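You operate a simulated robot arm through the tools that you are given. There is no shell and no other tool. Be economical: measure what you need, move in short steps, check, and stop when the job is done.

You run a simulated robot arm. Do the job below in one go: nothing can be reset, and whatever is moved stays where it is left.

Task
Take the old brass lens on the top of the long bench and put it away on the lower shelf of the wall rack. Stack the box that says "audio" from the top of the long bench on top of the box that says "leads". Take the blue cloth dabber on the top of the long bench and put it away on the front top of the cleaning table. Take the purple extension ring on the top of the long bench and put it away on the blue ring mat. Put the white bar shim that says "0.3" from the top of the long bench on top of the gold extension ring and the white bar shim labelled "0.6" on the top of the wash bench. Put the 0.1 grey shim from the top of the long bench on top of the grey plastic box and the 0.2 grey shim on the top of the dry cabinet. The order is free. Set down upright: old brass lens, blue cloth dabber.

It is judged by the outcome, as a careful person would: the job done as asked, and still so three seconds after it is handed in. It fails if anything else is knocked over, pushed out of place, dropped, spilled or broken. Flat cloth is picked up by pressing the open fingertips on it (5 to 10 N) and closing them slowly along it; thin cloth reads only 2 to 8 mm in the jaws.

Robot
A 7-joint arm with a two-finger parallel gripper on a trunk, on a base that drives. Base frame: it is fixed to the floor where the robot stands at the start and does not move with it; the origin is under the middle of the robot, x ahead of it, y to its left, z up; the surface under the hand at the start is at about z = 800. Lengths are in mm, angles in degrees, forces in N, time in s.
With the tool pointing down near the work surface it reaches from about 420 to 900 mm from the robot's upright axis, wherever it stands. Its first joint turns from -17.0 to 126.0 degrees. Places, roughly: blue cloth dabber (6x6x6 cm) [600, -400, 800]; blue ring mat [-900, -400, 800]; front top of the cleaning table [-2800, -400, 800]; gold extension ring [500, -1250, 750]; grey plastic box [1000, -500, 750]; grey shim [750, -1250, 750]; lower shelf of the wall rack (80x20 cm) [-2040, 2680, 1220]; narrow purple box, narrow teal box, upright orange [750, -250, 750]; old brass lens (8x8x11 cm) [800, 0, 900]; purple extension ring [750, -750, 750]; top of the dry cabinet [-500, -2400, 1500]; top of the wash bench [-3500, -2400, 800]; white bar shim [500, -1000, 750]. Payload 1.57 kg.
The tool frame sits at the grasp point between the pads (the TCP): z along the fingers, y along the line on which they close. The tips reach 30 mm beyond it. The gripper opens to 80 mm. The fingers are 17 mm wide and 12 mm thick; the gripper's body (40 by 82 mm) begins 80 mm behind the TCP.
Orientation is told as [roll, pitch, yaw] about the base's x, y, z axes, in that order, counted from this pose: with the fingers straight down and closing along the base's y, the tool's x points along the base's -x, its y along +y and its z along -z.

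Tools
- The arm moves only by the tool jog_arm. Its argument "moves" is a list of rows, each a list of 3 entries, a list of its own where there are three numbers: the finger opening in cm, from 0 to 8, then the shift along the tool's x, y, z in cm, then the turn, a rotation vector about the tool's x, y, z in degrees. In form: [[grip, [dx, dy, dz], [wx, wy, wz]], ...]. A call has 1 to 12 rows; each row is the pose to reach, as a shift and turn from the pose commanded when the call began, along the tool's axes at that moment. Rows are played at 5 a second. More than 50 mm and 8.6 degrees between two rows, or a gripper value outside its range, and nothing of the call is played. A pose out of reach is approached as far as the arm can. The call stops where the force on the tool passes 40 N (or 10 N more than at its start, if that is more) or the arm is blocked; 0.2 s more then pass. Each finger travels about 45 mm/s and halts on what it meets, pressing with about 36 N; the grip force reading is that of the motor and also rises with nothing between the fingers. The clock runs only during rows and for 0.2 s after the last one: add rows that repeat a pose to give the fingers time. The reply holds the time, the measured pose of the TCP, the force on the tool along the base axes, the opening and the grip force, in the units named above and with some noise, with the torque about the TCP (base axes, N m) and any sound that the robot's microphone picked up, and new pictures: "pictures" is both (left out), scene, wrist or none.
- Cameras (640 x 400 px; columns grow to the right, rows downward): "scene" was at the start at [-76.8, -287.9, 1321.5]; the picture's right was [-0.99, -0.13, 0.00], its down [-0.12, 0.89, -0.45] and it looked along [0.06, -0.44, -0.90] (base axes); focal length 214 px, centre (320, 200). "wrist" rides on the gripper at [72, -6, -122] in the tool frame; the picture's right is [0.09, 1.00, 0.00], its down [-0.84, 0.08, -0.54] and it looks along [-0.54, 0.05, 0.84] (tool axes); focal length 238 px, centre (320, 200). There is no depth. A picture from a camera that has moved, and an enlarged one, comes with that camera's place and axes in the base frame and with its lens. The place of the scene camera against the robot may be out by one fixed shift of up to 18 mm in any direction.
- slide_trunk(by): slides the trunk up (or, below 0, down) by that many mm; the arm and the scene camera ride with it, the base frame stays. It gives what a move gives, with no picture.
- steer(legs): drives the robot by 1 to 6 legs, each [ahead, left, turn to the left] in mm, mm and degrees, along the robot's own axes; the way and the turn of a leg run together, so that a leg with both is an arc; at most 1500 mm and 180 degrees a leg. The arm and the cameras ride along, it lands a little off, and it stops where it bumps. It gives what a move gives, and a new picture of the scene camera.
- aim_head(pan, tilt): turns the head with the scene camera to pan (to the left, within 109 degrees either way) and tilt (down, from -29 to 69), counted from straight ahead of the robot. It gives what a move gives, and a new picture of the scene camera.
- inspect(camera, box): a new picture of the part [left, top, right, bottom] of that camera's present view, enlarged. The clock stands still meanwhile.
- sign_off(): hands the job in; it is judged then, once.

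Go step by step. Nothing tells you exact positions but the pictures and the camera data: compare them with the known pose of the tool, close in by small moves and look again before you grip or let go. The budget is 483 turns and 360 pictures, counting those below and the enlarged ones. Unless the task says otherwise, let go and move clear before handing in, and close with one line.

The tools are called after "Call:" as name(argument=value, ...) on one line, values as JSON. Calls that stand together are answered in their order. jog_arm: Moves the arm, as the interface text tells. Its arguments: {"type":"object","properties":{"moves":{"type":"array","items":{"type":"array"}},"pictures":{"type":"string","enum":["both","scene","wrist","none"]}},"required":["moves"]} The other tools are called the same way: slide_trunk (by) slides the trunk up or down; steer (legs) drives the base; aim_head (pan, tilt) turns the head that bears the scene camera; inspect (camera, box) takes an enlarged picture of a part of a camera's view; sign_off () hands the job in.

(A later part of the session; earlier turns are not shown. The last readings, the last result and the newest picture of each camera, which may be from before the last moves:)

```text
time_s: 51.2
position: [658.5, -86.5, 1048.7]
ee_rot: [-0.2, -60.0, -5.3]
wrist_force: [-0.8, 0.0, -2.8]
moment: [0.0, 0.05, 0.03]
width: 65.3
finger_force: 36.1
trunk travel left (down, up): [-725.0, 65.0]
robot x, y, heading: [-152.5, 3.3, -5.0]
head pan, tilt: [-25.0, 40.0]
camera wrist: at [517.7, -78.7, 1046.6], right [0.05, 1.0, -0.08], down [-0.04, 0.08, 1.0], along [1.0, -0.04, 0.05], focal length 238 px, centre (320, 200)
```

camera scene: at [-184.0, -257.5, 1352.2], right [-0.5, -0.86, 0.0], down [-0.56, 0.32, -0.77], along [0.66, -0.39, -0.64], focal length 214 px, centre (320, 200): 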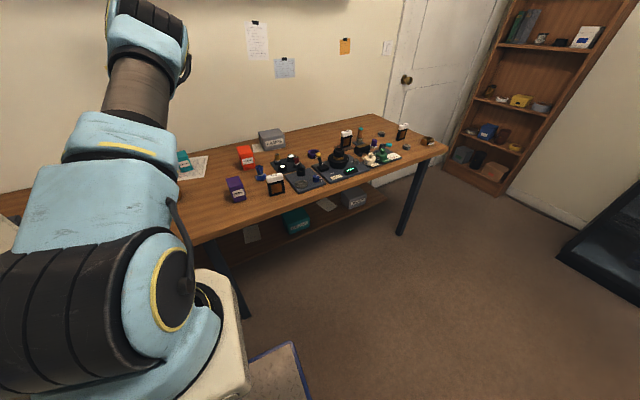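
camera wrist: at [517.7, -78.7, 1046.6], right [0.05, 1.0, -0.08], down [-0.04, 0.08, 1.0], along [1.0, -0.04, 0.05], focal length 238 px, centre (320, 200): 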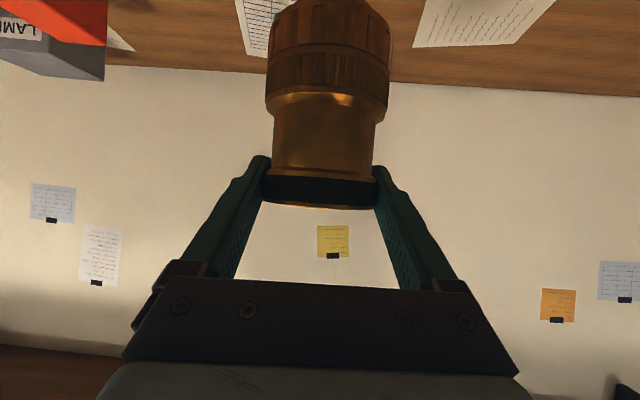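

Call:
jog_arm(moves=[[5, [-2, 0, -3.3], [0, 0, 0]], [5, [-4, 0, -6.6], [0, 0, 0]], [5, [-6, 0, -9.9], [0, 0, 0]], [5, [-8, 0, -13.2], [0, 0, 0]], [5, [-10, 0, -16.5], [0, 0, 0]], [5, [-12, 0, -19.8], [0, 0, 0]], [5, [-14, 0, -23.1], [0, 0, 0]], [5, [-15.9, 0, -26.5], [0, 0, 0]], [5, [-15.9, 0, -26.5], [0, 0, 0]]], pictures="wrist")

Call:
aim_head(pan=-75, tilt=30)

Call:
steer(legs=[[0, 0, -144]])

```text
time_s: 53.2
position: [508.7, -71.3, 1320.4]
ee_rot: [-0.3, -60.0, -5.0]
wrist_force: [0.2, 0.5, -3.3]
moment: [0.02, 0.03, 0.03]
width: 65.6
finger_force: 36.5
trunk travel left (down, up): [-725.0, 65.0]
robot x, y, heading: [-152.9, 1.7, -5.3]
head pan, tilt: [-25.0, 40.0]
camera wrist: at [368.6, -65.1, 1318.8], right [0.05, 1.0, -0.08], down [-0.04, 0.08, 1.0], along [1.0, -0.04, 0.05], focal length 238 px, centre (320, 200)
```

wrist: 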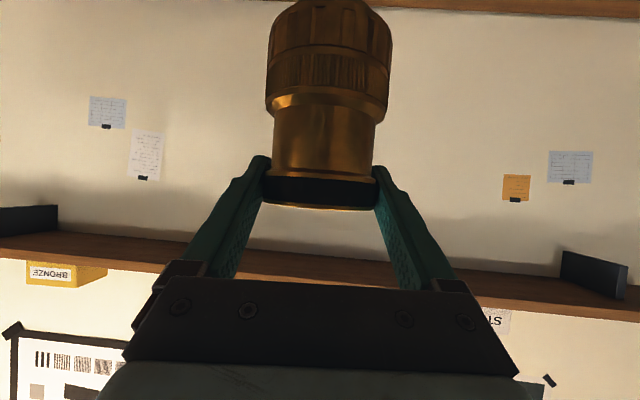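

```text
time_s: 54.4
position: [509.1, -72.9, 1321.1]
ee_rot: [-0.3, -59.9, -5.2]
wrist_force: [-0.5, 0.4, -4.1]
moment: [0.01, 0.02, -0.04]
width: 65.8
finger_force: 35.9
trunk travel left (down, up): [-725.0, 65.0]
robot x, y, heading: [-153.1, 3.7, -5.2]
head pan, tilt: [-75.0, 30.0]
camera scene: at [-241.8, -304.0, 1367.6], right [-0.99, -0.17, 0.0], down [-0.09, 0.49, -0.87], along [0.15, -0.85, -0.5], focal length 214 px, centre (320, 200)
```

scene: 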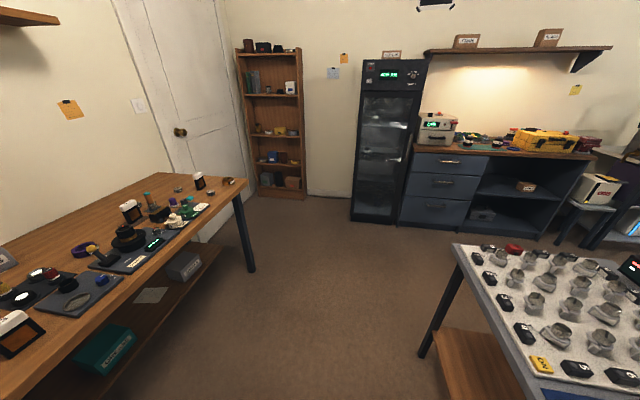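

```text
time_s: 60.8
position: [-738.4, -310.0, 1320.7]
ee_rot: [-0.3, -59.9, -150.7]
wrist_force: [-0.6, 0.7, -4.0]
moment: [0.07, -0.02, 0.0]
width: 65.3
finger_force: 35.9
trunk travel left (down, up): [-725.0, 65.0]
robot x, y, heading: [-148.2, 2.6, -150.7]
head pan, tilt: [-75.0, 30.0]
camera scene: at [-262.9, 311.4, 1367.6], right [0.72, 0.7, 0.0], down [0.35, -0.36, -0.87], along [-0.6, 0.62, -0.5], focal length 214 px, centre (320, 200)
```

scene: 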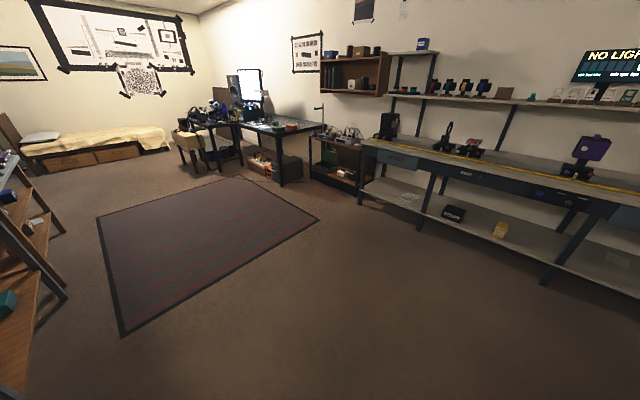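

Room ahead is clear. I'll turn to face +y and approach the wall rack in stages.

Call:
steer(legs=[[0, 0, -119], [800, 0, 0], [0, 1300, 0]])

Call:
aim_head(pan=10, tilt=15)

```text
time_s: 76.3
position: [-1394.2, 1520.9, 1321.1]
ee_rot: [-0.3, -60.0, 86.5]
wrist_force: [-0.5, 0.4, -3.7]
moment: [-0.06, -0.01, 0.02]
width: 65.4
finger_force: 35.9
trunk travel left (down, up): [-725.0, 65.0]
robot x, y, heading: [-1448.2, 855.2, 86.5]
head pan, tilt: [-75.0, 30.0]
camera scene: at [-1140.6, 786.0, 1367.6], right [0.2, -0.98, 0.0], down [-0.49, -0.1, -0.87], along [0.85, 0.17, -0.5], focal length 214 px, centre (320, 200)
```

scene: 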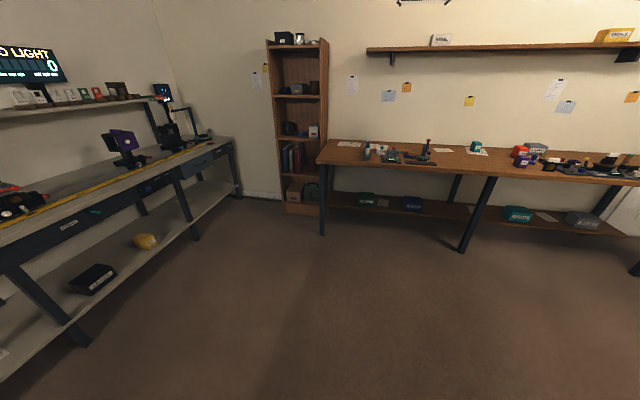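

```text
time_s: 77.9
position: [-1394.6, 1520.3, 1321.0]
ee_rot: [-0.3, -60.0, 86.6]
wrist_force: [0.9, 0.4, -2.7]
moment: [-0.04, -0.02, 0.01]
width: 65.3
finger_force: 36.1
trunk travel left (down, up): [-725.0, 65.0]
robot x, y, heading: [-1446.9, 860.0, 86.2]
head pan, tilt: [10.0, 15.0]
camera scene: at [-1239.8, 860.7, 1391.8], right [0.99, 0.11, 0.0], down [0.03, -0.26, -0.97], along [-0.11, 0.96, -0.26], focal length 214 px, centre (320, 200)
```

scene: 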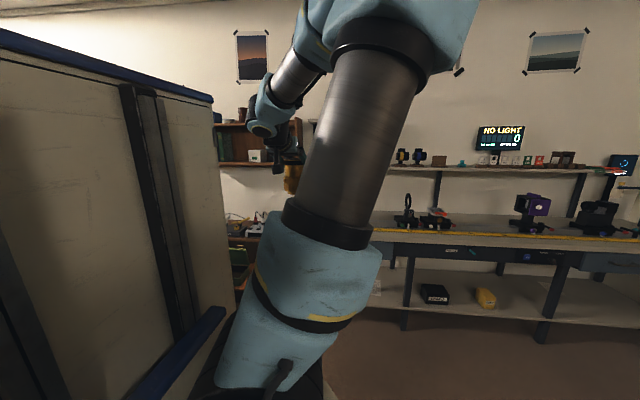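

Call:
steer(legs=[[0, 0, 3.5], [0, 580, 0], [150, 0, 0]])

Call:
inspect(camera="wrist", box=[0, 0, 640, 400])

```text
time_s: 82.6
position: [-2008.2, 1673.2, 1320.5]
ee_rot: [-0.3, -60.0, 90.0]
wrist_force: [-0.3, -0.9, -3.3]
moment: [-0.05, -0.01, -0.03]
width: 65.1
finger_force: 36.2
trunk travel left (down, up): [-725.0, 65.0]
robot x, y, heading: [-2020.5, 1010.6, 89.7]
head pan, tilt: [10.0, 15.0]
camera scene: at [-1814.7, 1024.3, 1391.8], right [0.98, 0.17, 0.0], down [0.05, -0.25, -0.97], along [-0.17, 0.95, -0.26], focal length 214 px, centre (320, 200)
```

scene: 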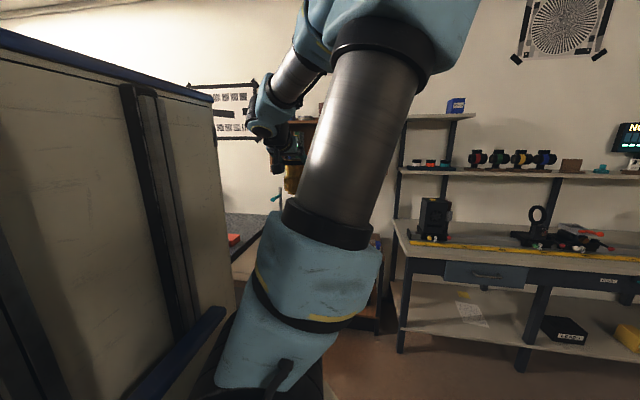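

```text
1.00 times, centred on (320, 200) of wrist (not enlarged: the box is as wide or as high as the picture)
camera zoom: at [-2001.6, 1531.7, 1318.6], right [-1.0, -0.04, -0.08], down [-0.08, -0.05, 1.0], along [-0.05, 1.0, 0.05], focal length 238 px, centre (320, 200)
```

zoom: 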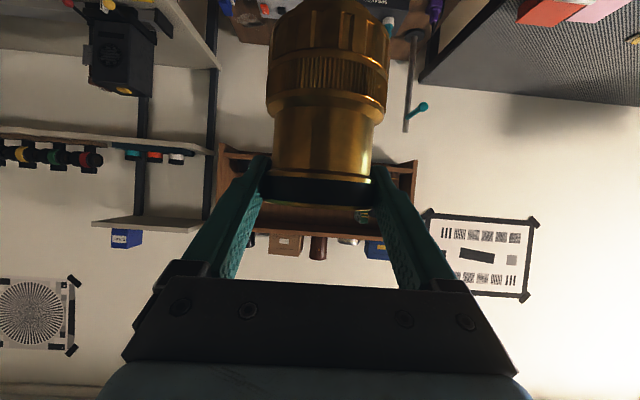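

The lens blocks the shelf view, so I'll shift right to look past it.

Call:
steer(legs=[[350, -450, 0]])

Call:
inspect(camera="wrist", box=[370, 60, 640, 230])

```text
time_s: 85.8
position: [-1578.9, 2027.8, 1320.5]
ee_rot: [-0.4, -60.0, 91.3]
wrist_force: [-0.1, -0.2, -3.7]
moment: [-0.06, 0.0, 0.04]
width: 65.4
finger_force: 36.4
trunk travel left (down, up): [-725.0, 65.0]
robot x, y, heading: [-1579.8, 1364.1, 91.2]
head pan, tilt: [10.0, 15.0]
camera scene: at [-1371.6, 1382.4, 1391.8], right [0.98, 0.2, 0.0], down [0.05, -0.25, -0.97], along [-0.19, 0.95, -0.26], focal length 214 px, centre (320, 200)
```

scene: 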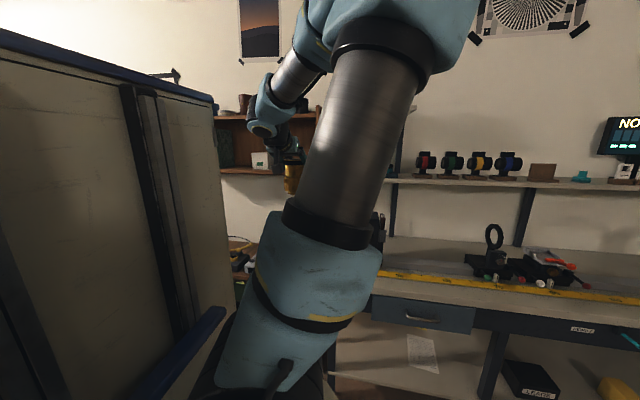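

```text
2.35 times, centred on (505, 145) of wrist
camera zoom: at [-1569.4, 1885.5, 1318.5], right [-0.99, -0.06, -0.08], down [-0.08, -0.05, 1.0], along [-0.07, 1.0, 0.05], focal length 561 px, centre (-115, 329)
```

zoom: 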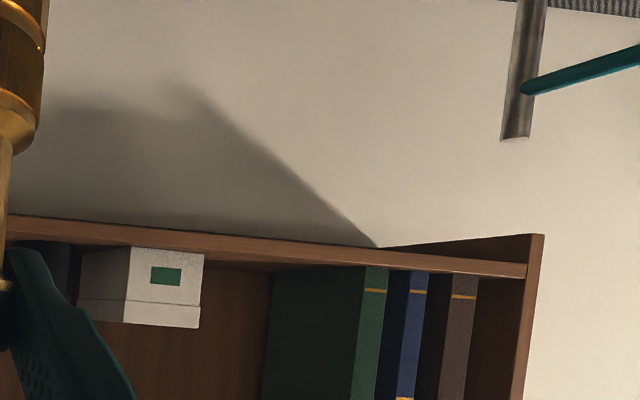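

The shelf has a clear gap about 200 mm wide between the books and the white box, centred near x=-2135. I'll raise the hand and drive in front of it.

Call:
jog_arm(moves=[[5, [-2.6, 0, -1.5], [0, 0, 0]], [5, [-3.5, 0, -2], [0, 0, 0]]], pictures="none")

Call:
steer(legs=[[0, 0, -1.2], [0, 555, 0], [350, 0, 0]])

Call:
inspect(camera="wrist", box=[0, 0, 640, 400])

```text
time_s: 86.4
position: [-1579.4, 2024.9, 1362.2]
ee_rot: [-0.3, -60.1, 91.3]
wrist_force: [-0.1, 0.4, -3.1]
moment: [-0.02, 0.0, 0.01]
width: 65.5
finger_force: 36.0
trunk travel left (down, up): [-725.0, 65.0]
robot x, y, heading: [-1581.3, 1365.2, 91.4]
head pan, tilt: [10.0, 15.0]
```

```text
time_s: 91.8
position: [-2115.9, 2377.5, 1361.9]
ee_rot: [-0.2, -59.9, 89.9]
wrist_force: [0.3, -0.6, -3.2]
moment: [-0.02, 0.01, -0.04]
width: 65.0
finger_force: 36.4
trunk travel left (down, up): [-725.0, 65.0]
robot x, y, heading: [-2128.0, 1715.3, 90.0]
head pan, tilt: [10.0, 15.0]
camera scene: at [-1923.6, 1729.3, 1391.8], right [0.99, 0.17, 0.0], down [0.04, -0.26, -0.97], along [-0.17, 0.95, -0.26], focal length 214 px, centre (320, 200)
```

scene: 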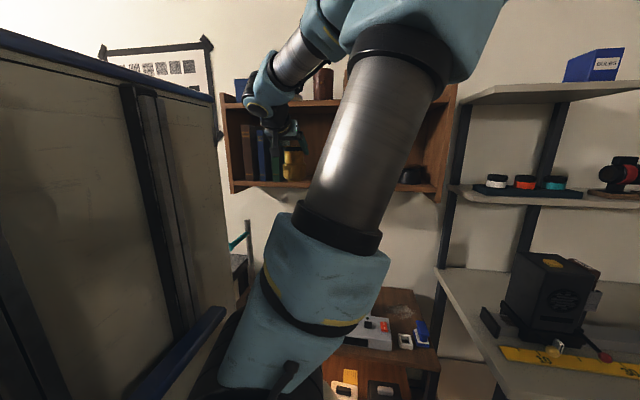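

```text
1.00 times, centred on (320, 200) of wrist (not enlarged: the box is as wide or as high as the picture)
camera zoom: at [-2109.5, 2235.4, 1359.7], right [-1.0, -0.04, -0.08], down [-0.08, -0.05, 1.0], along [-0.04, 1.0, 0.05], focal length 238 px, centre (320, 200)
```

zoom: 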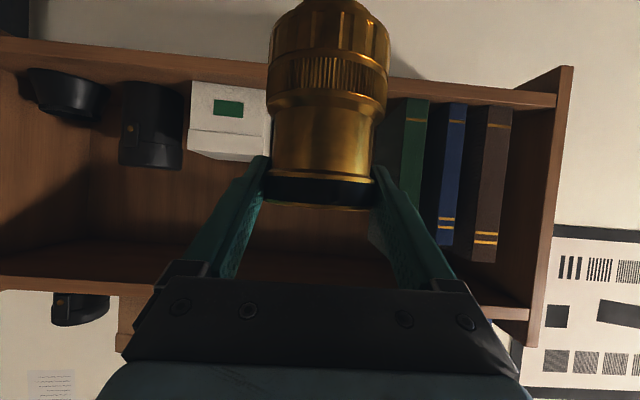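

Call:
steer(legs=[[120, 0, 0]])

Call:
inspect(camera="wrist", box=[0, 0, 640, 400])

```text
time_s: 93.1
position: [-2116.4, 2497.9, 1363.3]
ee_rot: [-0.2, -60.0, 89.9]
wrist_force: [-0.9, 0.9, -3.6]
moment: [-0.07, 0.05, 0.01]
width: 64.9
finger_force: 35.5
trunk travel left (down, up): [-725.0, 65.0]
robot x, y, heading: [-2132.5, 1836.4, 89.9]
head pan, tilt: [10.0, 15.0]
camera scene: at [-1923.4, 1849.6, 1391.8], right [0.99, 0.17, 0.0], down [0.04, -0.26, -0.97], along [-0.17, 0.95, -0.26], focal length 214 px, centre (320, 200)
```

scene: 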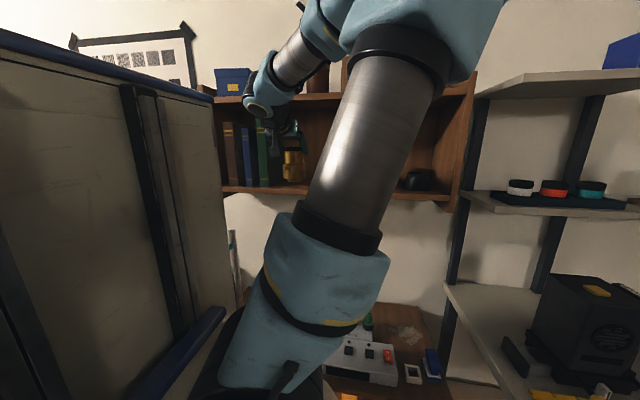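

```text
1.00 times, centred on (320, 200) of wrist (not enlarged: the box is as wide or as high as the picture)
camera zoom: at [-2109.3, 2355.7, 1359.7], right [-1.0, -0.04, -0.08], down [-0.08, -0.05, 1.0], along [-0.04, 1.0, 0.05], focal length 238 px, centre (320, 200)
```

zoom: 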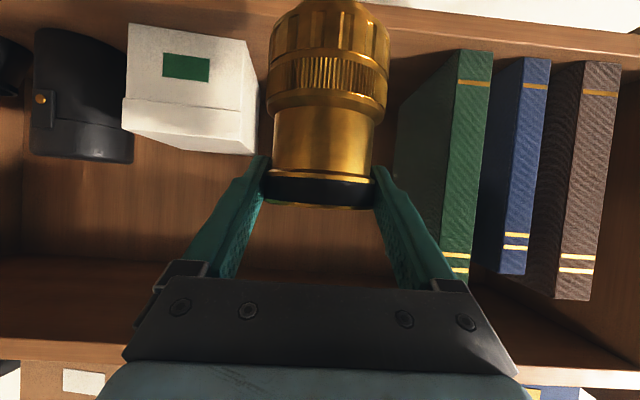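

The gap is confirmed at x -2036 to -2238. Advancing the lens over the shelf.

Call:
jog_arm(moves=[[5, [-2, 0.7, 3.46], [0, 0, 0]], [5, [-4, 1.5, 6.93], [0, 0, 0]], [5, [-5.75, 1.5, 9.96], [0, 0, 0]], [5, [-5.75, 1.5, 9.96], [0, 0, 0]]], pictures="both")

```text
time_s: 94.1
position: [-2130.6, 2613.4, 1360.7]
ee_rot: [-0.3, -60.0, 89.9]
wrist_force: [0.4, -0.6, -3.2]
moment: [-0.05, -0.01, 0.02]
width: 65.3
finger_force: 36.0
trunk travel left (down, up): [-725.0, 65.0]
robot x, y, heading: [-2135.9, 1837.6, 89.8]
head pan, tilt: [10.0, 15.0]
camera scene: at [-1923.4, 1849.7, 1391.8], right [0.99, 0.17, 0.0], down [0.04, -0.26, -0.97], along [-0.17, 0.95, -0.26], focal length 214 px, centre (320, 200)
camera wrist: at [-2123.7, 2471.5, 1359.2], right [-1.0, -0.04, -0.08], down [-0.08, -0.05, 1.0], along [-0.04, 1.0, 0.05], focal length 238 px, centre (320, 200)
```

scene: 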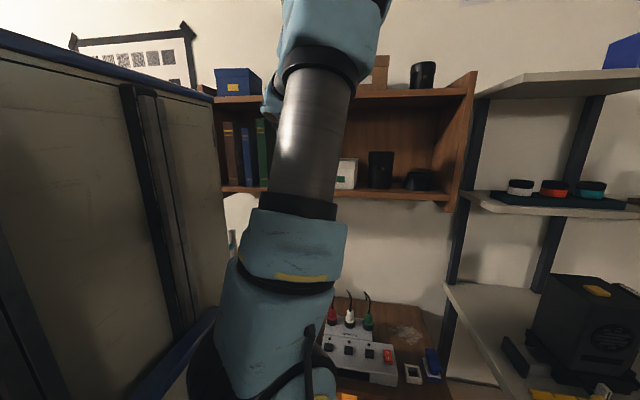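
wrist: 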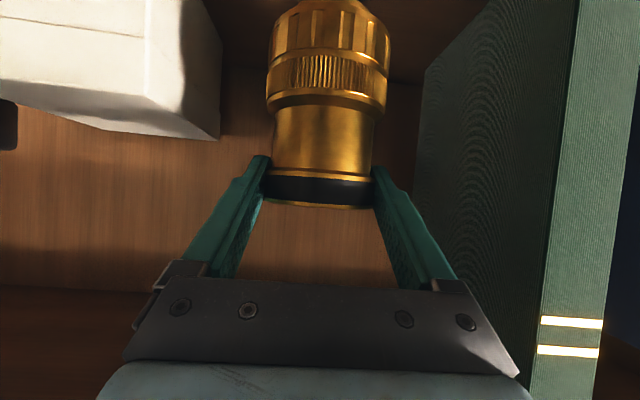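

Call:
jog_arm(moves=[[5, [-1, 0, 1.73], [0, 0, 0]], [5, [0.7, 0, 2.7], [0, 0, 0]], [5, [1.6, 0, 3.23], [0, 0, 0]], [5, [1.9, 0, 3.4], [0, 0, 0]], [5, [1.9, 0, 3.4], [0, 0, 0]]], pictures="wrist")

```text
time_s: 95.3
position: [-2129.0, 2632.2, 1326.9]
ee_rot: [-0.4, -60.0, 89.9]
wrist_force: [0.1, 0.3, -3.4]
moment: [-0.06, 0.01, -0.01]
width: 65.4
finger_force: 36.2
trunk travel left (down, up): [-725.0, 65.0]
robot x, y, heading: [-2131.1, 1834.6, 89.9]
head pan, tilt: [10.0, 15.0]
camera wrist: at [-2122.6, 2491.4, 1325.5], right [-1.0, -0.04, -0.08], down [-0.08, -0.05, 1.0], along [-0.04, 1.0, 0.05], focal length 238 px, centre (320, 200)
```

wrist: 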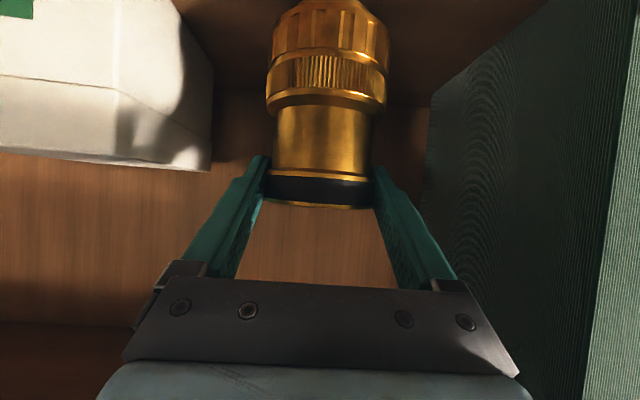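

Now small steps down until contact.

Call:
jog_arm(moves=[[5, [0.17, 0, 0.1], [0, 0, 0]], [5, [0.35, 0, 0.2], [0, 0, 0]], [5, [0.43, 0, 0.25], [0, 0, 0]]], pictures="none")

Call:
jog_arm(moves=[[5, [0.09, 0, 0.05], [0, 0, 0]], [5, [0.17, 0, 0.1], [0, 0, 0]], [5, [0.17, 0, 0.1], [0, 0, 0]]], pictures="none")

```text
time_s: 96.1
position: [-2130.9, 2632.4, 1322.7]
ee_rot: [-0.3, -59.9, 90.0]
wrist_force: [0.6, 0.1, -2.4]
moment: [-0.05, 0.0, 0.03]
width: 65.0
finger_force: 36.3
trunk travel left (down, up): [-725.0, 65.0]
robot x, y, heading: [-2134.2, 1835.1, 90.1]
head pan, tilt: [10.0, 15.0]
```

```text
time_s: 96.9
position: [-2132.6, 2632.3, 1321.0]
ee_rot: [-0.3, -60.0, 89.9]
wrist_force: [-0.1, 0.4, -2.2]
moment: [0.02, 0.04, 0.02]
width: 65.1
finger_force: 36.1
trunk travel left (down, up): [-725.0, 65.0]
robot x, y, heading: [-2135.8, 1836.5, 89.8]
head pan, tilt: [10.0, 15.0]
```

Call:
jog_arm(moves=[[5, [0.09, 0, 0.05], [0, 0, 0]], [5, [0.17, 0, 0.1], [0, 0, 0]], [5, [0.17, 0, 0.1], [0, 0, 0]]], pictures="none")

Call:
jog_arm(moves=[[5, [0.09, 0, 0.05], [0, 0, 0]], [5, [0.17, 0, 0.1], [0, 0, 0]], [5, [0.17, 0, 0.1], [0, 0, 0]]], pictures="none")

```text
time_s: 97.7
position: [-2131.5, 2631.6, 1321.1]
ee_rot: [-0.3, -60.2, 89.8]
wrist_force: [0.9, 3.9, 9.6]
moment: [0.51, 0.27, -0.1]
width: 65.3
finger_force: 36.2
trunk travel left (down, up): [-725.0, 65.0]
robot x, y, heading: [-2131.1, 1836.2, 90.2]
head pan, tilt: [10.0, 15.0]
```

```text
time_s: 98.5
position: [-2130.5, 2631.6, 1320.1]
ee_rot: [-0.3, -60.1, 90.0]
wrist_force: [3.1, 3.3, 20.9]
moment: [0.12, 0.03, 0.08]
width: 65.0
finger_force: 35.7
trunk travel left (down, up): [-725.0, 65.0]
robot x, y, heading: [-2135.3, 1836.1, 90.0]
head pan, tilt: [10.0, 15.0]
```

Call:
jog_arm(moves=[[5, [-0.15, 0, -0.1], [0, 0, 0]], [8, [-0.15, 0, -0.1], [0, 0, 0]], [8, [-0.15, 0, -0.1], [0, 0, 0]], [8, [-0.15, 0, -0.1], [0, 0, 0]], [8, [1, 0, -2.5], [0, 0, 0]], [8, [2.5, 0, -6], [0, 0, 0]], [8, [3, 0, -10], [0, 0, 0]], [8, [3, 0, -10], [0, 0, 0]]], pictures="both")

```text
time_s: 100.3
position: [-2131.2, 2529.7, 1340.4]
ee_rot: [-0.3, -60.0, 90.0]
wrist_force: [-0.4, 0.6, 0.6]
moment: [0.04, -0.01, 0.0]
width: 79.9
finger_force: 0.1
trunk travel left (down, up): [-725.0, 65.0]
robot x, y, heading: [-2133.5, 1829.9, 89.8]
head pan, tilt: [10.0, 15.0]
camera scene: at [-1923.4, 1849.7, 1391.8], right [0.99, 0.17, 0.0], down [0.04, -0.26, -0.97], along [-0.17, 0.95, -0.26], focal length 214 px, centre (320, 200)
camera wrist: at [-2124.6, 2389.2, 1338.1], right [-1.0, -0.04, -0.08], down [-0.08, -0.05, 1.0], along [-0.04, 1.0, 0.05], focal length 238 px, centre (320, 200)
```

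scene: 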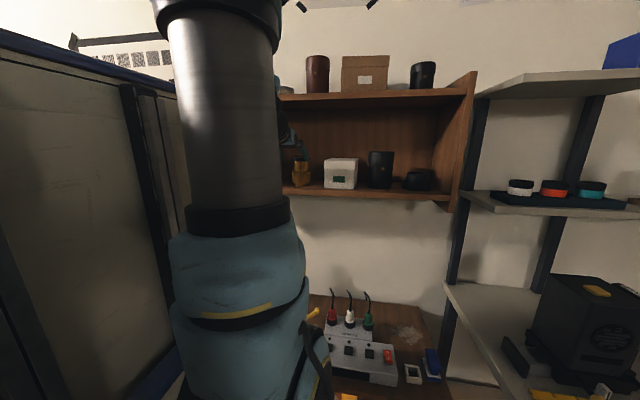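
wrist: 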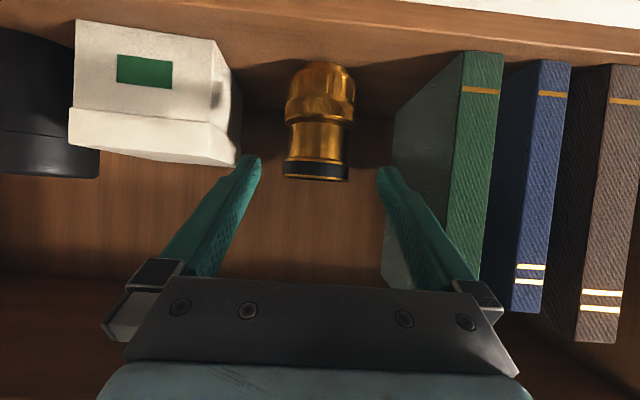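

The lens is upright on the lower shelf. I'll back away and return to the long bench.

Call:
steer(legs=[[-900, 0, 0], [0, -1500, 0], [0, -450, 0], [0, 0, -90]])

Call:
aim_head(pan=-30, tilt=30)

```text
time_s: 118.2
position: [498.5, 865.0, 1339.5]
ee_rot: [-0.3, -60.1, -1.8]
wrist_force: [0.4, 0.1, 0.1]
moment: [-0.03, -0.02, 0.03]
width: 79.9
finger_force: 0.1
trunk travel left (down, up): [-725.0, 65.0]
robot x, y, heading: [-196.5, 887.7, -1.9]
head pan, tilt: [10.0, 15.0]
camera scene: at [-198.4, 677.5, 1391.8], right [0.14, -0.99, 0.0], down [-0.26, -0.04, -0.97], along [0.96, 0.14, -0.26], focal length 214 px, centre (320, 200)
```

scene: 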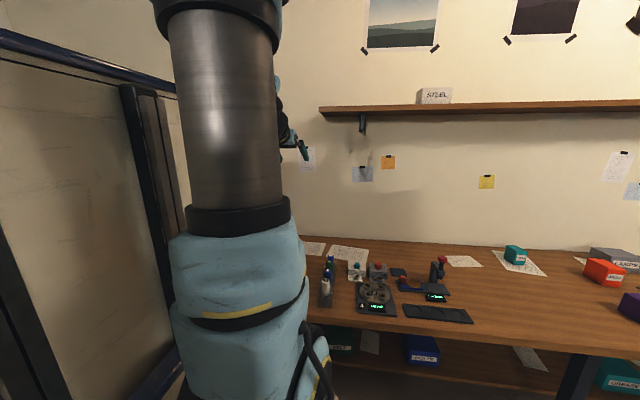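

```text
time_s: 119.2
position: [497.9, 866.3, 1340.7]
ee_rot: [-0.3, -60.0, -1.8]
wrist_force: [0.4, -0.1, 0.2]
moment: [-0.01, 0.05, 0.01]
width: 79.7
finger_force: 0.1
trunk travel left (down, up): [-725.0, 65.0]
robot x, y, heading: [-198.6, 887.9, -1.9]
head pan, tilt: [-30.0, 30.0]
camera scene: at [-214.0, 616.6, 1367.6], right [-0.53, -0.85, 0.0], down [-0.42, 0.26, -0.87], along [0.74, -0.46, -0.5], focal length 214 px, centre (320, 200)
```

scene: 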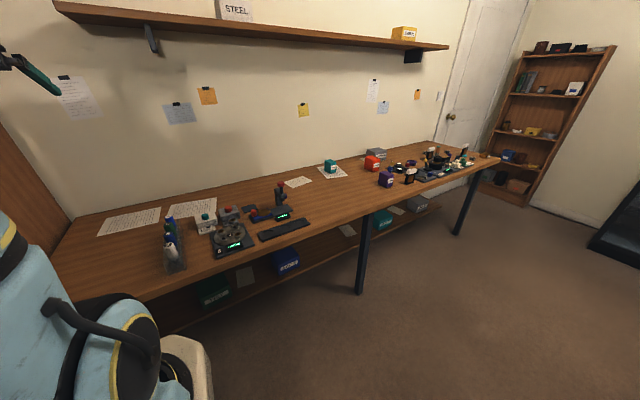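

Call:
jog_arm(moves=[[8, [0, 0, 0], [0, 8, 0]], [8, [0, 0, 0], [0, 16, 0]], [8, [0, 0, 0], [0, 24, 0]], [8, [0, 0, 0], [0, 32, 0]], [8, [0, 0, 0], [0, 40, 0]], [8, [0, 0, 0], [0, 48, 0]], [8, [0, 0, 0], [0, 56, 0]], [8, [0, 0, 0], [0, 60, 0]], [8, [0, 0, 0], [0, 60, 0]]], pictures="none")

Call:
steer(legs=[[0, 0, 1.9], [0, -1170, 0], [190, 0, 0]])

Call:
inspect(camera="wrist", box=[0, 0, 640, 400])

```text
time_s: 121.2
position: [498.3, 864.9, 1340.1]
ee_rot: [-0.1, 0.0, -2.0]
wrist_force: [0.7, -0.4, -0.3]
moment: [0.05, -0.04, 0.02]
width: 79.9
finger_force: 0.1
trunk travel left (down, up): [-725.0, 65.0]
robot x, y, heading: [-196.9, 885.2, -1.7]
head pan, tilt: [-30.0, 30.0]
```

```text
time_s: 128.8
position: [695.5, -287.6, 1340.6]
ee_rot: [-0.1, 0.0, 0.6]
wrist_force: [-0.2, -0.2, 0.3]
moment: [-0.02, -0.01, -0.03]
width: 79.9
finger_force: 0.0
trunk travel left (down, up): [-725.0, 65.0]
robot x, y, heading: [-0.5, -295.2, 0.8]
head pan, tilt: [-30.0, 30.0]
camera scene: at [-4.9, -569.5, 1367.6], right [-0.49, -0.87, 0.0], down [-0.44, 0.24, -0.87], along [0.76, -0.42, -0.5], focal length 214 px, centre (320, 200)
```

scene: 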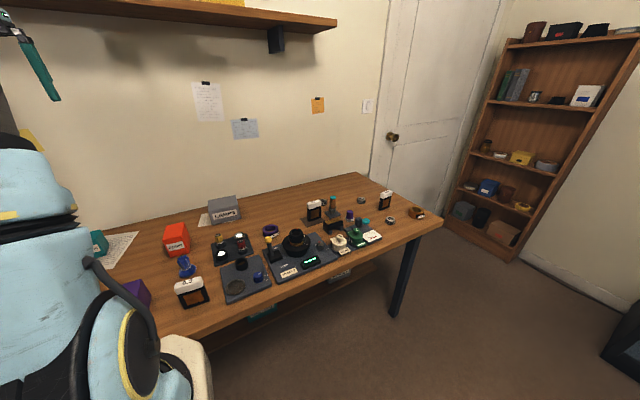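

```text
1.00 times, centred on (320, 200) of wrist (not enlarged: the box is as wide or as high as the picture)
camera zoom: at [624.2, -295.0, 1461.4], right [-0.1, 0.99, 0.0], down [0.84, 0.09, 0.54], along [0.54, 0.05, -0.84], focal length 238 px, centre (320, 200)
```

zoom: 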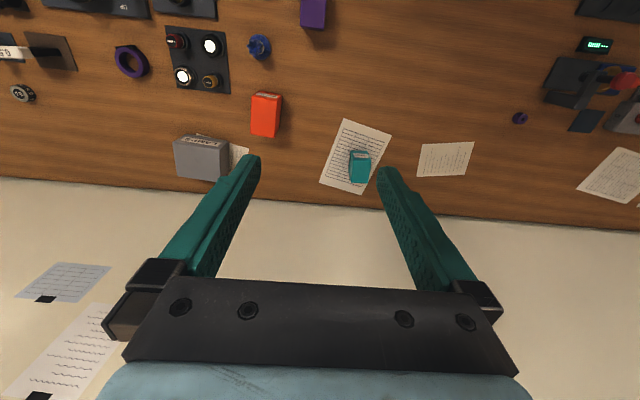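

Call:
inspect(camera="wrist", box=[160, 60, 400, 210])

Call:
inspect(camera="wrist", box=[0, 0, 240, 150])

```text
2.67 times, centred on (280, 135) of wrist
camera zoom: at [624.2, -295.0, 1461.4], right [-0.1, 0.99, 0.0], down [0.84, 0.09, 0.54], along [0.54, 0.05, -0.84], focal length 636 px, centre (427, 373)
```

zoom: 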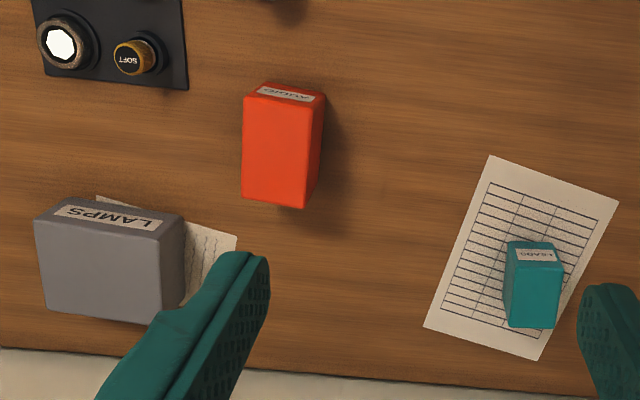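

```text
2.67 times, centred on (120, 75) of wrist
camera zoom: at [624.2, -295.0, 1461.4], right [-0.1, 0.99, 0.0], down [0.84, 0.09, 0.54], along [0.54, 0.05, -0.84], focal length 636 px, centre (853, 533)
```

zoom: 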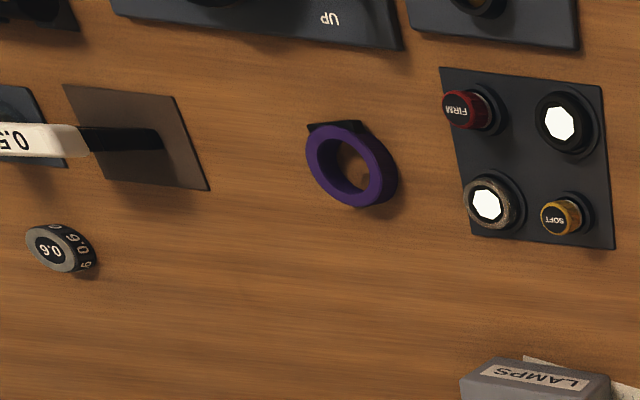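

AUDIO sits near (776, -417) and LEADS near (925, -140). I'll descend over AUDIO for a closer view.

Call:
jog_arm(moves=[[8, [-1, -3, 3], [0, 0, 0]], [8, [-2, -6, 6], [0, 0, 0]], [8, [-3, -9, 9], [0, 0, 0]], [8, [-4, -12, 12], [0, 0, 0]], [8, [-4, -12, 16.5], [0, 0, 0]], [8, [-4, -12, 21], [0, 0, 0]], [8, [-4, -12, 25], [0, 0, 0]], [8, [-4, -12, 25], [0, 0, 0]]], pictures="wrist")

Call:
inspect(camera="wrist", box=[200, 40, 440, 190])

```text
time_s: 130.6
position: [734.1, -408.9, 1090.3]
ee_rot: [-0.2, 0.0, 0.6]
wrist_force: [0.0, 0.3, -0.5]
moment: [-0.01, 0.02, 0.01]
width: 79.8
finger_force: 0.1
trunk travel left (down, up): [-725.0, 65.0]
robot x, y, heading: [-2.0, -299.8, 0.7]
head pan, tilt: [-30.0, 30.0]
camera wrist: at [663.4, -416.0, 1211.2], right [-0.1, 0.99, 0.0], down [0.84, 0.09, 0.54], along [0.54, 0.05, -0.84], focal length 238 px, centre (320, 200)
```

wrist: 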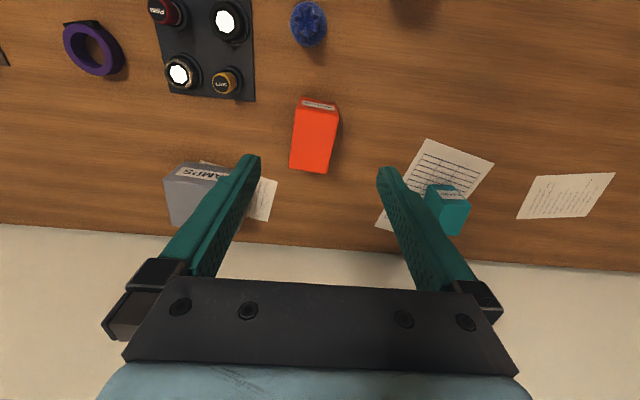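

```text
2.67 times, centred on (320, 115) of wrist
camera zoom: at [663.4, -416.0, 1211.2], right [-0.1, 0.99, 0.0], down [0.84, 0.09, 0.54], along [0.54, 0.05, -0.84], focal length 636 px, centre (320, 427)
```

zoom: 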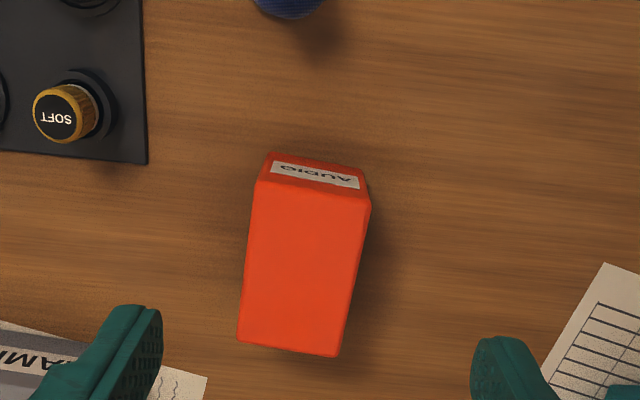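

Call:
jog_arm(moves=[[8, [-2.2, -0.4, 4], [0, 0, 2.2]], [8, [-4.5, -0.8, 8], [0, 0, 4.3]], [8, [-4.5, -0.8, 12], [0, 0, 4.3]], [8, [-4.5, -0.8, 15], [0, 0, 4.3]]], pictures="wrist")

```text
time_s: 131.6
position: [779.6, -415.4, 939.1]
ee_rot: [-0.1, 0.0, -3.6]
wrist_force: [0.0, -0.5, -0.9]
moment: [-0.03, -0.02, 0.02]
width: 79.8
finger_force: 0.1
trunk travel left (down, up): [-725.0, 65.0]
robot x, y, heading: [-2.9, -297.9, 0.8]
head pan, tilt: [-30.0, 30.0]
camera wrist: at [708.9, -416.7, 1060.9], right [-0.03, 1.0, 0.0], down [0.84, 0.02, 0.54], along [0.54, 0.01, -0.84], focal length 238 px, centre (320, 200)
```

wrist: 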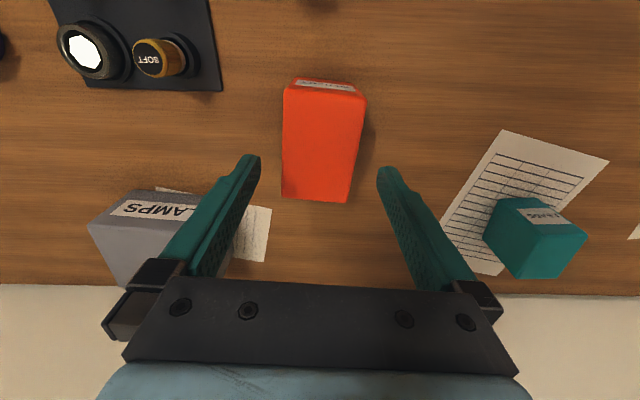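

Call:
jog_arm(moves=[[8, [0.5, 0, 3], [0, 0, 0]], [8, [0.5, 0.1, 6], [0, 0, 0]], [8, [0.5, 0.1, 8.4], [0, 0, 0]], [5, [0.5, 0.1, 8.4], [0, 0, 0]], [5, [0.5, 0.1, 8.4], [0, 0, 0]], [5, [0.5, 0.1, 8.4], [0, 0, 0]], [5, [0.5, 0.1, 8.4], [0, 0, 0]]], pictures="wrist")

```text
time_s: 133.2
position: [776.5, -415.3, 856.8]
ee_rot: [-0.1, 0.0, -3.7]
wrist_force: [0.5, -0.7, 0.3]
moment: [0.01, -0.1, -0.01]
width: 59.6
finger_force: 36.0
trunk travel left (down, up): [-725.0, 65.0]
robot x, y, heading: [0.2, -297.5, 0.9]
head pan, tilt: [-30.0, 30.0]
camera wrist: at [705.1, -416.4, 977.3], right [-0.03, 1.0, 0.0], down [0.84, 0.02, 0.54], along [0.54, 0.01, -0.84], focal length 238 px, centre (320, 200)
```

wrist: 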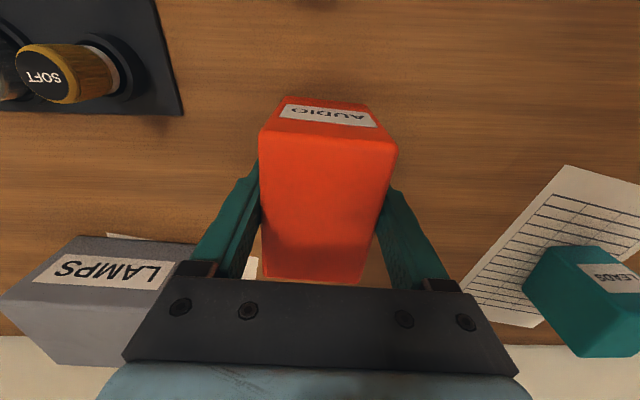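

AUDIO is gripped at 59.6 mm. I'll lift it, and check the gap between my base and the bench.

Call:
jog_arm(moves=[[5, [0, 0, -1], [0, 0, 0]], [5, [0, 0, -4], [0, 0, 0]], [5, [0, 0, -8], [0, 0, 0]], [5, [0, 0, -12], [0, 0, 0]], [5, [0, 0, -16], [0, 0, 0]], [5, [0, 0, -16], [0, 0, 0]]], pictures="wrist")

Call:
aim_head(pan=-20, tilt=69)

```text
time_s: 134.6
position: [775.2, -414.2, 1019.1]
ee_rot: [-0.2, 0.0, -3.6]
wrist_force: [0.3, 1.4, -2.0]
moment: [-0.02, 0.01, 0.0]
width: 59.6
finger_force: 36.0
trunk travel left (down, up): [-725.0, 65.0]
robot x, y, heading: [0.6, -299.0, 0.6]
head pan, tilt: [-30.0, 30.0]
camera wrist: at [705.2, -416.2, 1140.1], right [-0.03, 1.0, 0.0], down [0.84, 0.02, 0.54], along [0.54, 0.01, -0.84], focal length 238 px, centre (320, 200)
```

wrist: 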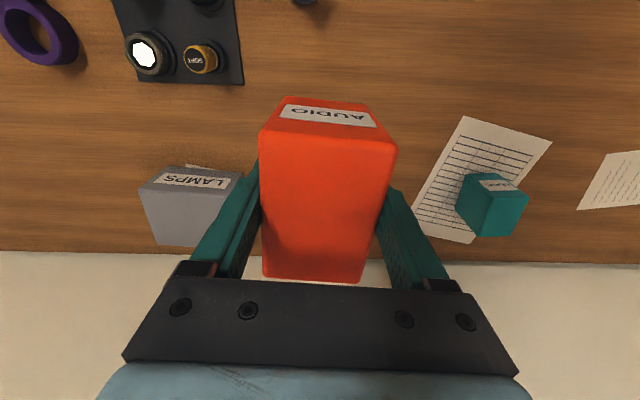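

```text
time_s: 135.6
position: [776.7, -415.0, 1018.0]
ee_rot: [0.0, 0.1, -3.7]
wrist_force: [-1.1, 0.0, -2.6]
moment: [0.02, 0.0, -0.01]
width: 59.8
finger_force: 35.8
trunk travel left (down, up): [-725.0, 65.0]
robot x, y, heading: [-1.9, -297.3, 0.4]
head pan, tilt: [-20.0, 68.8]
camera scene: at [-30.8, -543.8, 1316.2], right [-0.33, -0.94, 0.0], down [-0.88, 0.31, -0.36], along [0.34, -0.12, -0.93], focal length 214 px, centre (320, 200)
```

scene: 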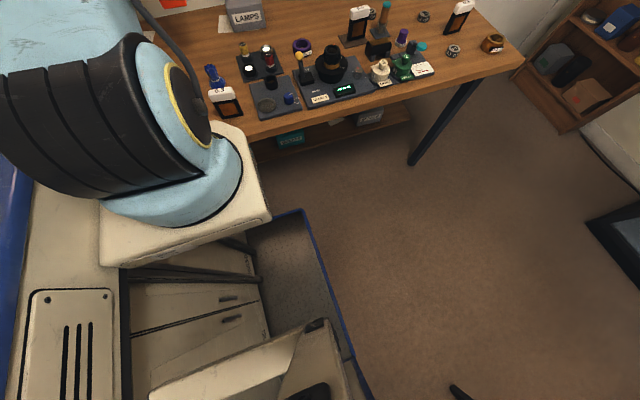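

Call:
steer(legs=[[50, 150, 0]])

Call:
inspect(camera="wrist", box=[340, 80, 580, 230])

```text
time_s: 137.2
position: [812.2, -277.8, 1018.1]
ee_rot: [-0.1, 0.1, -4.3]
wrist_force: [0.8, -0.1, -1.4]
moment: [-0.02, 0.01, 0.0]
width: 59.7
finger_force: 36.2
trunk travel left (down, up): [-725.0, 65.0]
robot x, y, heading: [32.9, -154.4, 0.3]
head pan, tilt: [-20.0, 68.8]
stopped in leg 1: the robot was blocked; the commanded pose is now the measured one
camera scene: at [3.9, -401.2, 1316.1], right [-0.34, -0.94, 0.0], down [-0.88, 0.31, -0.36], along [0.34, -0.12, -0.93], focal length 214 px, centre (320, 200)
```

scene: 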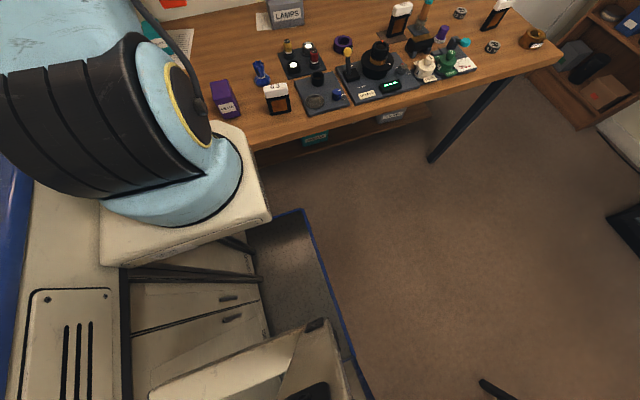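

```text
2.67 times, centred on (460, 155) of wrist
camera zoom: at [740.9, -279.5, 1139.7], right [-0.02, 1.0, 0.0], down [0.84, 0.02, 0.54], along [0.54, 0.01, -0.84], focal length 636 px, centre (-53, 320)
```

zoom: 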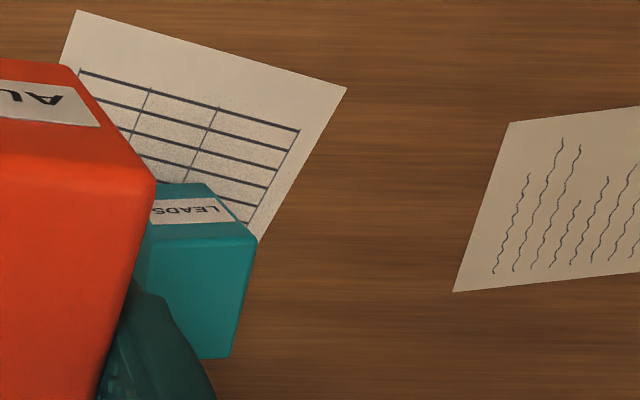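

I touched the bench edge at x=33, so I'll keep further back from now on. I'll raise the hand a little to see LEADS fully.

Call:
jog_arm(moves=[[5, [2, -3, -3], [0, 0, 0]], [5, [4, -6, -6], [0, 0, 0]], [5, [4, -6, -6], [0, 0, 0]]], pictures="wrist")

Call:
inspect(camera="wrist", box=[380, 100, 540, 200])

```text
time_s: 137.9
position: [765.9, -336.9, 1080.0]
ee_rot: [-0.1, 0.0, -4.3]
wrist_force: [0.3, -0.2, -1.8]
moment: [0.05, -0.01, 0.03]
width: 59.7
finger_force: 35.8
trunk travel left (down, up): [-725.0, 65.0]
robot x, y, heading: [35.3, -154.2, 0.4]
head pan, tilt: [-20.0, 68.8]
camera wrist: at [695.2, -337.8, 1200.3], right [-0.02, 1.0, 0.0], down [0.84, 0.02, 0.54], along [0.54, 0.01, -0.84], focal length 238 px, centre (320, 200)
```

wrist: 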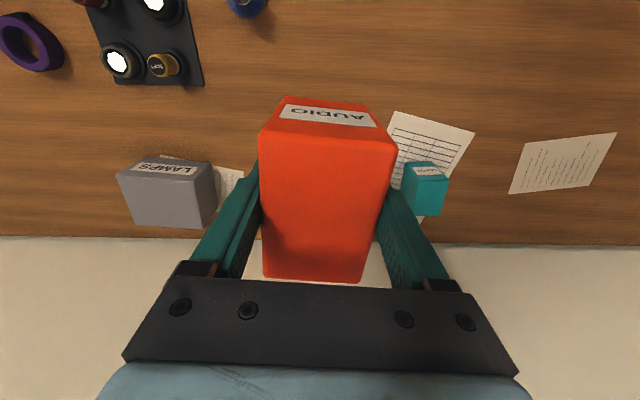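

```text
4.00 times, centred on (460, 150) of wrist
camera zoom: at [695.2, -337.8, 1200.3], right [-0.02, 1.0, 0.0], down [0.84, 0.02, 0.54], along [0.54, 0.01, -0.84], focal length 953 px, centre (-240, 400)
```

zoom: 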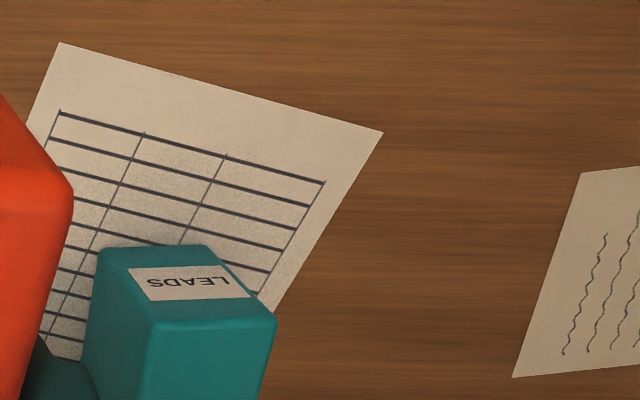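

LEADS: top at z≈869, centre about (900, -156). Moving AUDIO over it.

Call:
jog_arm(moves=[[5, [-2.4, 3.8, 0], [0, 0, -1]], [5, [-4.8, 7.6, 0], [0, 0, -2]], [5, [-7.2, 11.4, 2], [0, 0, -3]], [5, [-9.6, 15.2, 4], [0, 0, -4]], [5, [-12, 19, 6], [0, 0, -5]], [5, [-12, 19, 10], [0, 0, -5]], [5, [-12, 19, 12], [0, 0, -5]], [5, [-12, 19, 12], [0, 0, -5]]], pictures="wrist")

Call:
aim_head(pan=10, tilt=35)

```text
time_s: 139.8
position: [901.8, -153.8, 957.4]
ee_rot: [-0.1, 0.0, 0.8]
wrist_force: [0.0, 0.0, -1.5]
moment: [0.0, 0.03, 0.03]
width: 59.9
finger_force: 35.5
trunk travel left (down, up): [-725.0, 65.0]
robot x, y, heading: [33.7, -156.8, 0.2]
head pan, tilt: [-20.0, 68.8]
camera wrist: at [831.5, -160.5, 1078.7], right [-0.11, 0.99, 0.0], down [0.84, 0.09, 0.54], along [0.54, 0.06, -0.84], focal length 238 px, centre (320, 200)
```

wrist: 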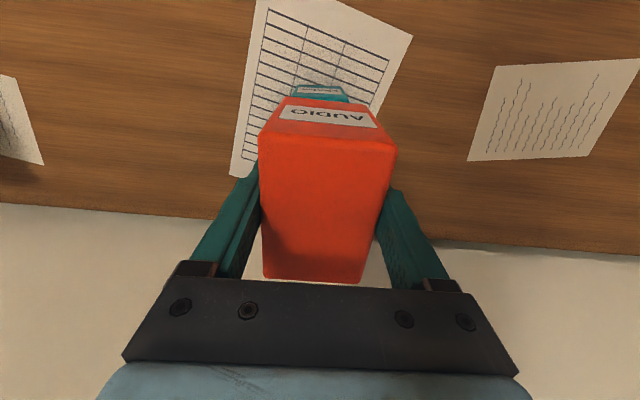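

```text
time_s: 140.7
position: [902.0, -153.2, 958.5]
ee_rot: [-0.1, -0.1, 0.8]
wrist_force: [0.6, 0.5, -2.6]
moment: [-0.01, -0.02, -0.02]
width: 59.9
finger_force: 35.8
trunk travel left (down, up): [-725.0, 65.0]
robot x, y, heading: [32.5, -154.5, 0.4]
head pan, tilt: [10.0, 35.0]
camera scene: at [37.9, -366.6, 1359.7], right [0.18, -0.98, 0.0], down [-0.57, -0.1, -0.82], along [0.81, 0.15, -0.57], focal length 214 px, centre (320, 200)
```

scene: 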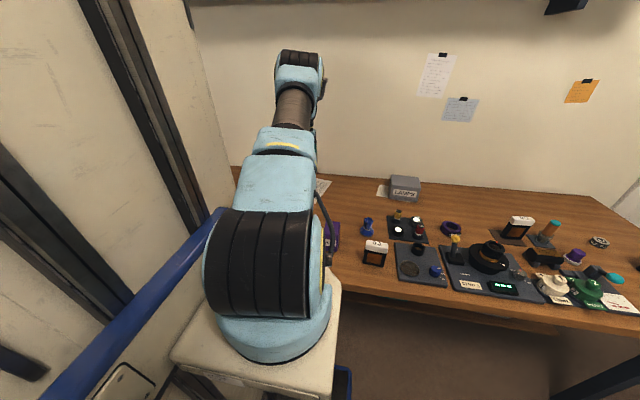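

Call:
inspect(camera="wrist", box=[240, 60, 400, 160])

```text
4.00 times, centred on (320, 110) of wrist
camera zoom: at [831.5, -160.6, 1079.0], right [-0.11, 0.99, 0.0], down [0.84, 0.09, 0.54], along [0.54, 0.06, -0.84], focal length 953 px, centre (320, 560)
```

zoom: 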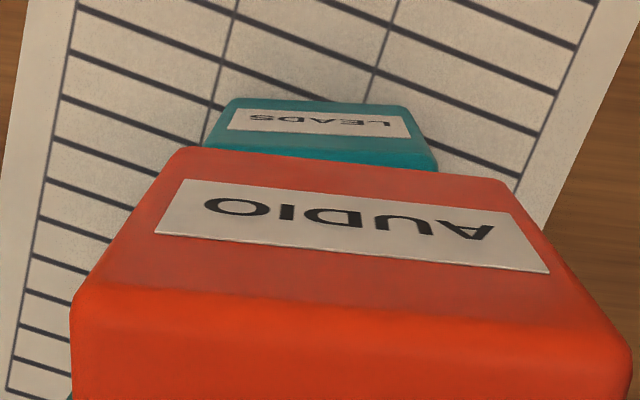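

Call:
jog_arm(moves=[[5, [0.4, -0.3, 1.5], [0, 0, -1]], [5, [0.4, -0.3, 2.6], [0, 0, -1.5]], [5, [0.4, -0.3, 3], [0, 0, -1.5]], [5, [0.4, -0.3, 3], [0, 0, -1.5]]], pictures="none")

Call:
jog_arm(moves=[[5, [0, 0, 0.1], [0, 0, 0]], [5, [0, 0, 0.2], [0, 0, 0]], [5, [0, 0, 0.2], [0, 0, 0]]], pictures="none")

Call:
jog_arm(moves=[[5, [0, 0, 0.1], [0, 0, 0]], [5, [0, 0, 0.2], [0, 0, 0]], [5, [0, 0, 0.2], [0, 0, 0]]], pictures="none")

```text
time_s: 141.7
position: [899.1, -158.0, 930.3]
ee_rot: [-0.1, -0.2, 2.3]
wrist_force: [-1.0, -2.2, 15.6]
moment: [0.05, 0.34, 0.02]
width: 59.4
finger_force: 36.4
trunk travel left (down, up): [-725.0, 65.0]
robot x, y, heading: [33.1, -155.8, 0.4]
head pan, tilt: [10.0, 35.0]
```

```text
time_s: 142.5
position: [899.0, -158.1, 930.2]
ee_rot: [-0.1, -0.3, 2.3]
wrist_force: [4.7, -1.6, 30.7]
moment: [0.06, -0.11, -0.27]
width: 60.1
finger_force: 35.9
trunk travel left (down, up): [-725.0, 65.0]
robot x, y, heading: [38.1, -156.1, 0.2]
head pan, tilt: [10.0, 35.0]
```

```text
time_s: 143.3
position: [896.7, -157.0, 921.8]
ee_rot: [-0.2, 0.2, 2.3]
wrist_force: [-0.2, 0.3, -1.8]
moment: [-0.02, -0.01, 0.0]
width: 59.7
finger_force: 35.1
trunk travel left (down, up): [-725.0, 65.0]
robot x, y, heading: [35.8, -160.5, 0.3]
head pan, tilt: [10.0, 35.0]
```

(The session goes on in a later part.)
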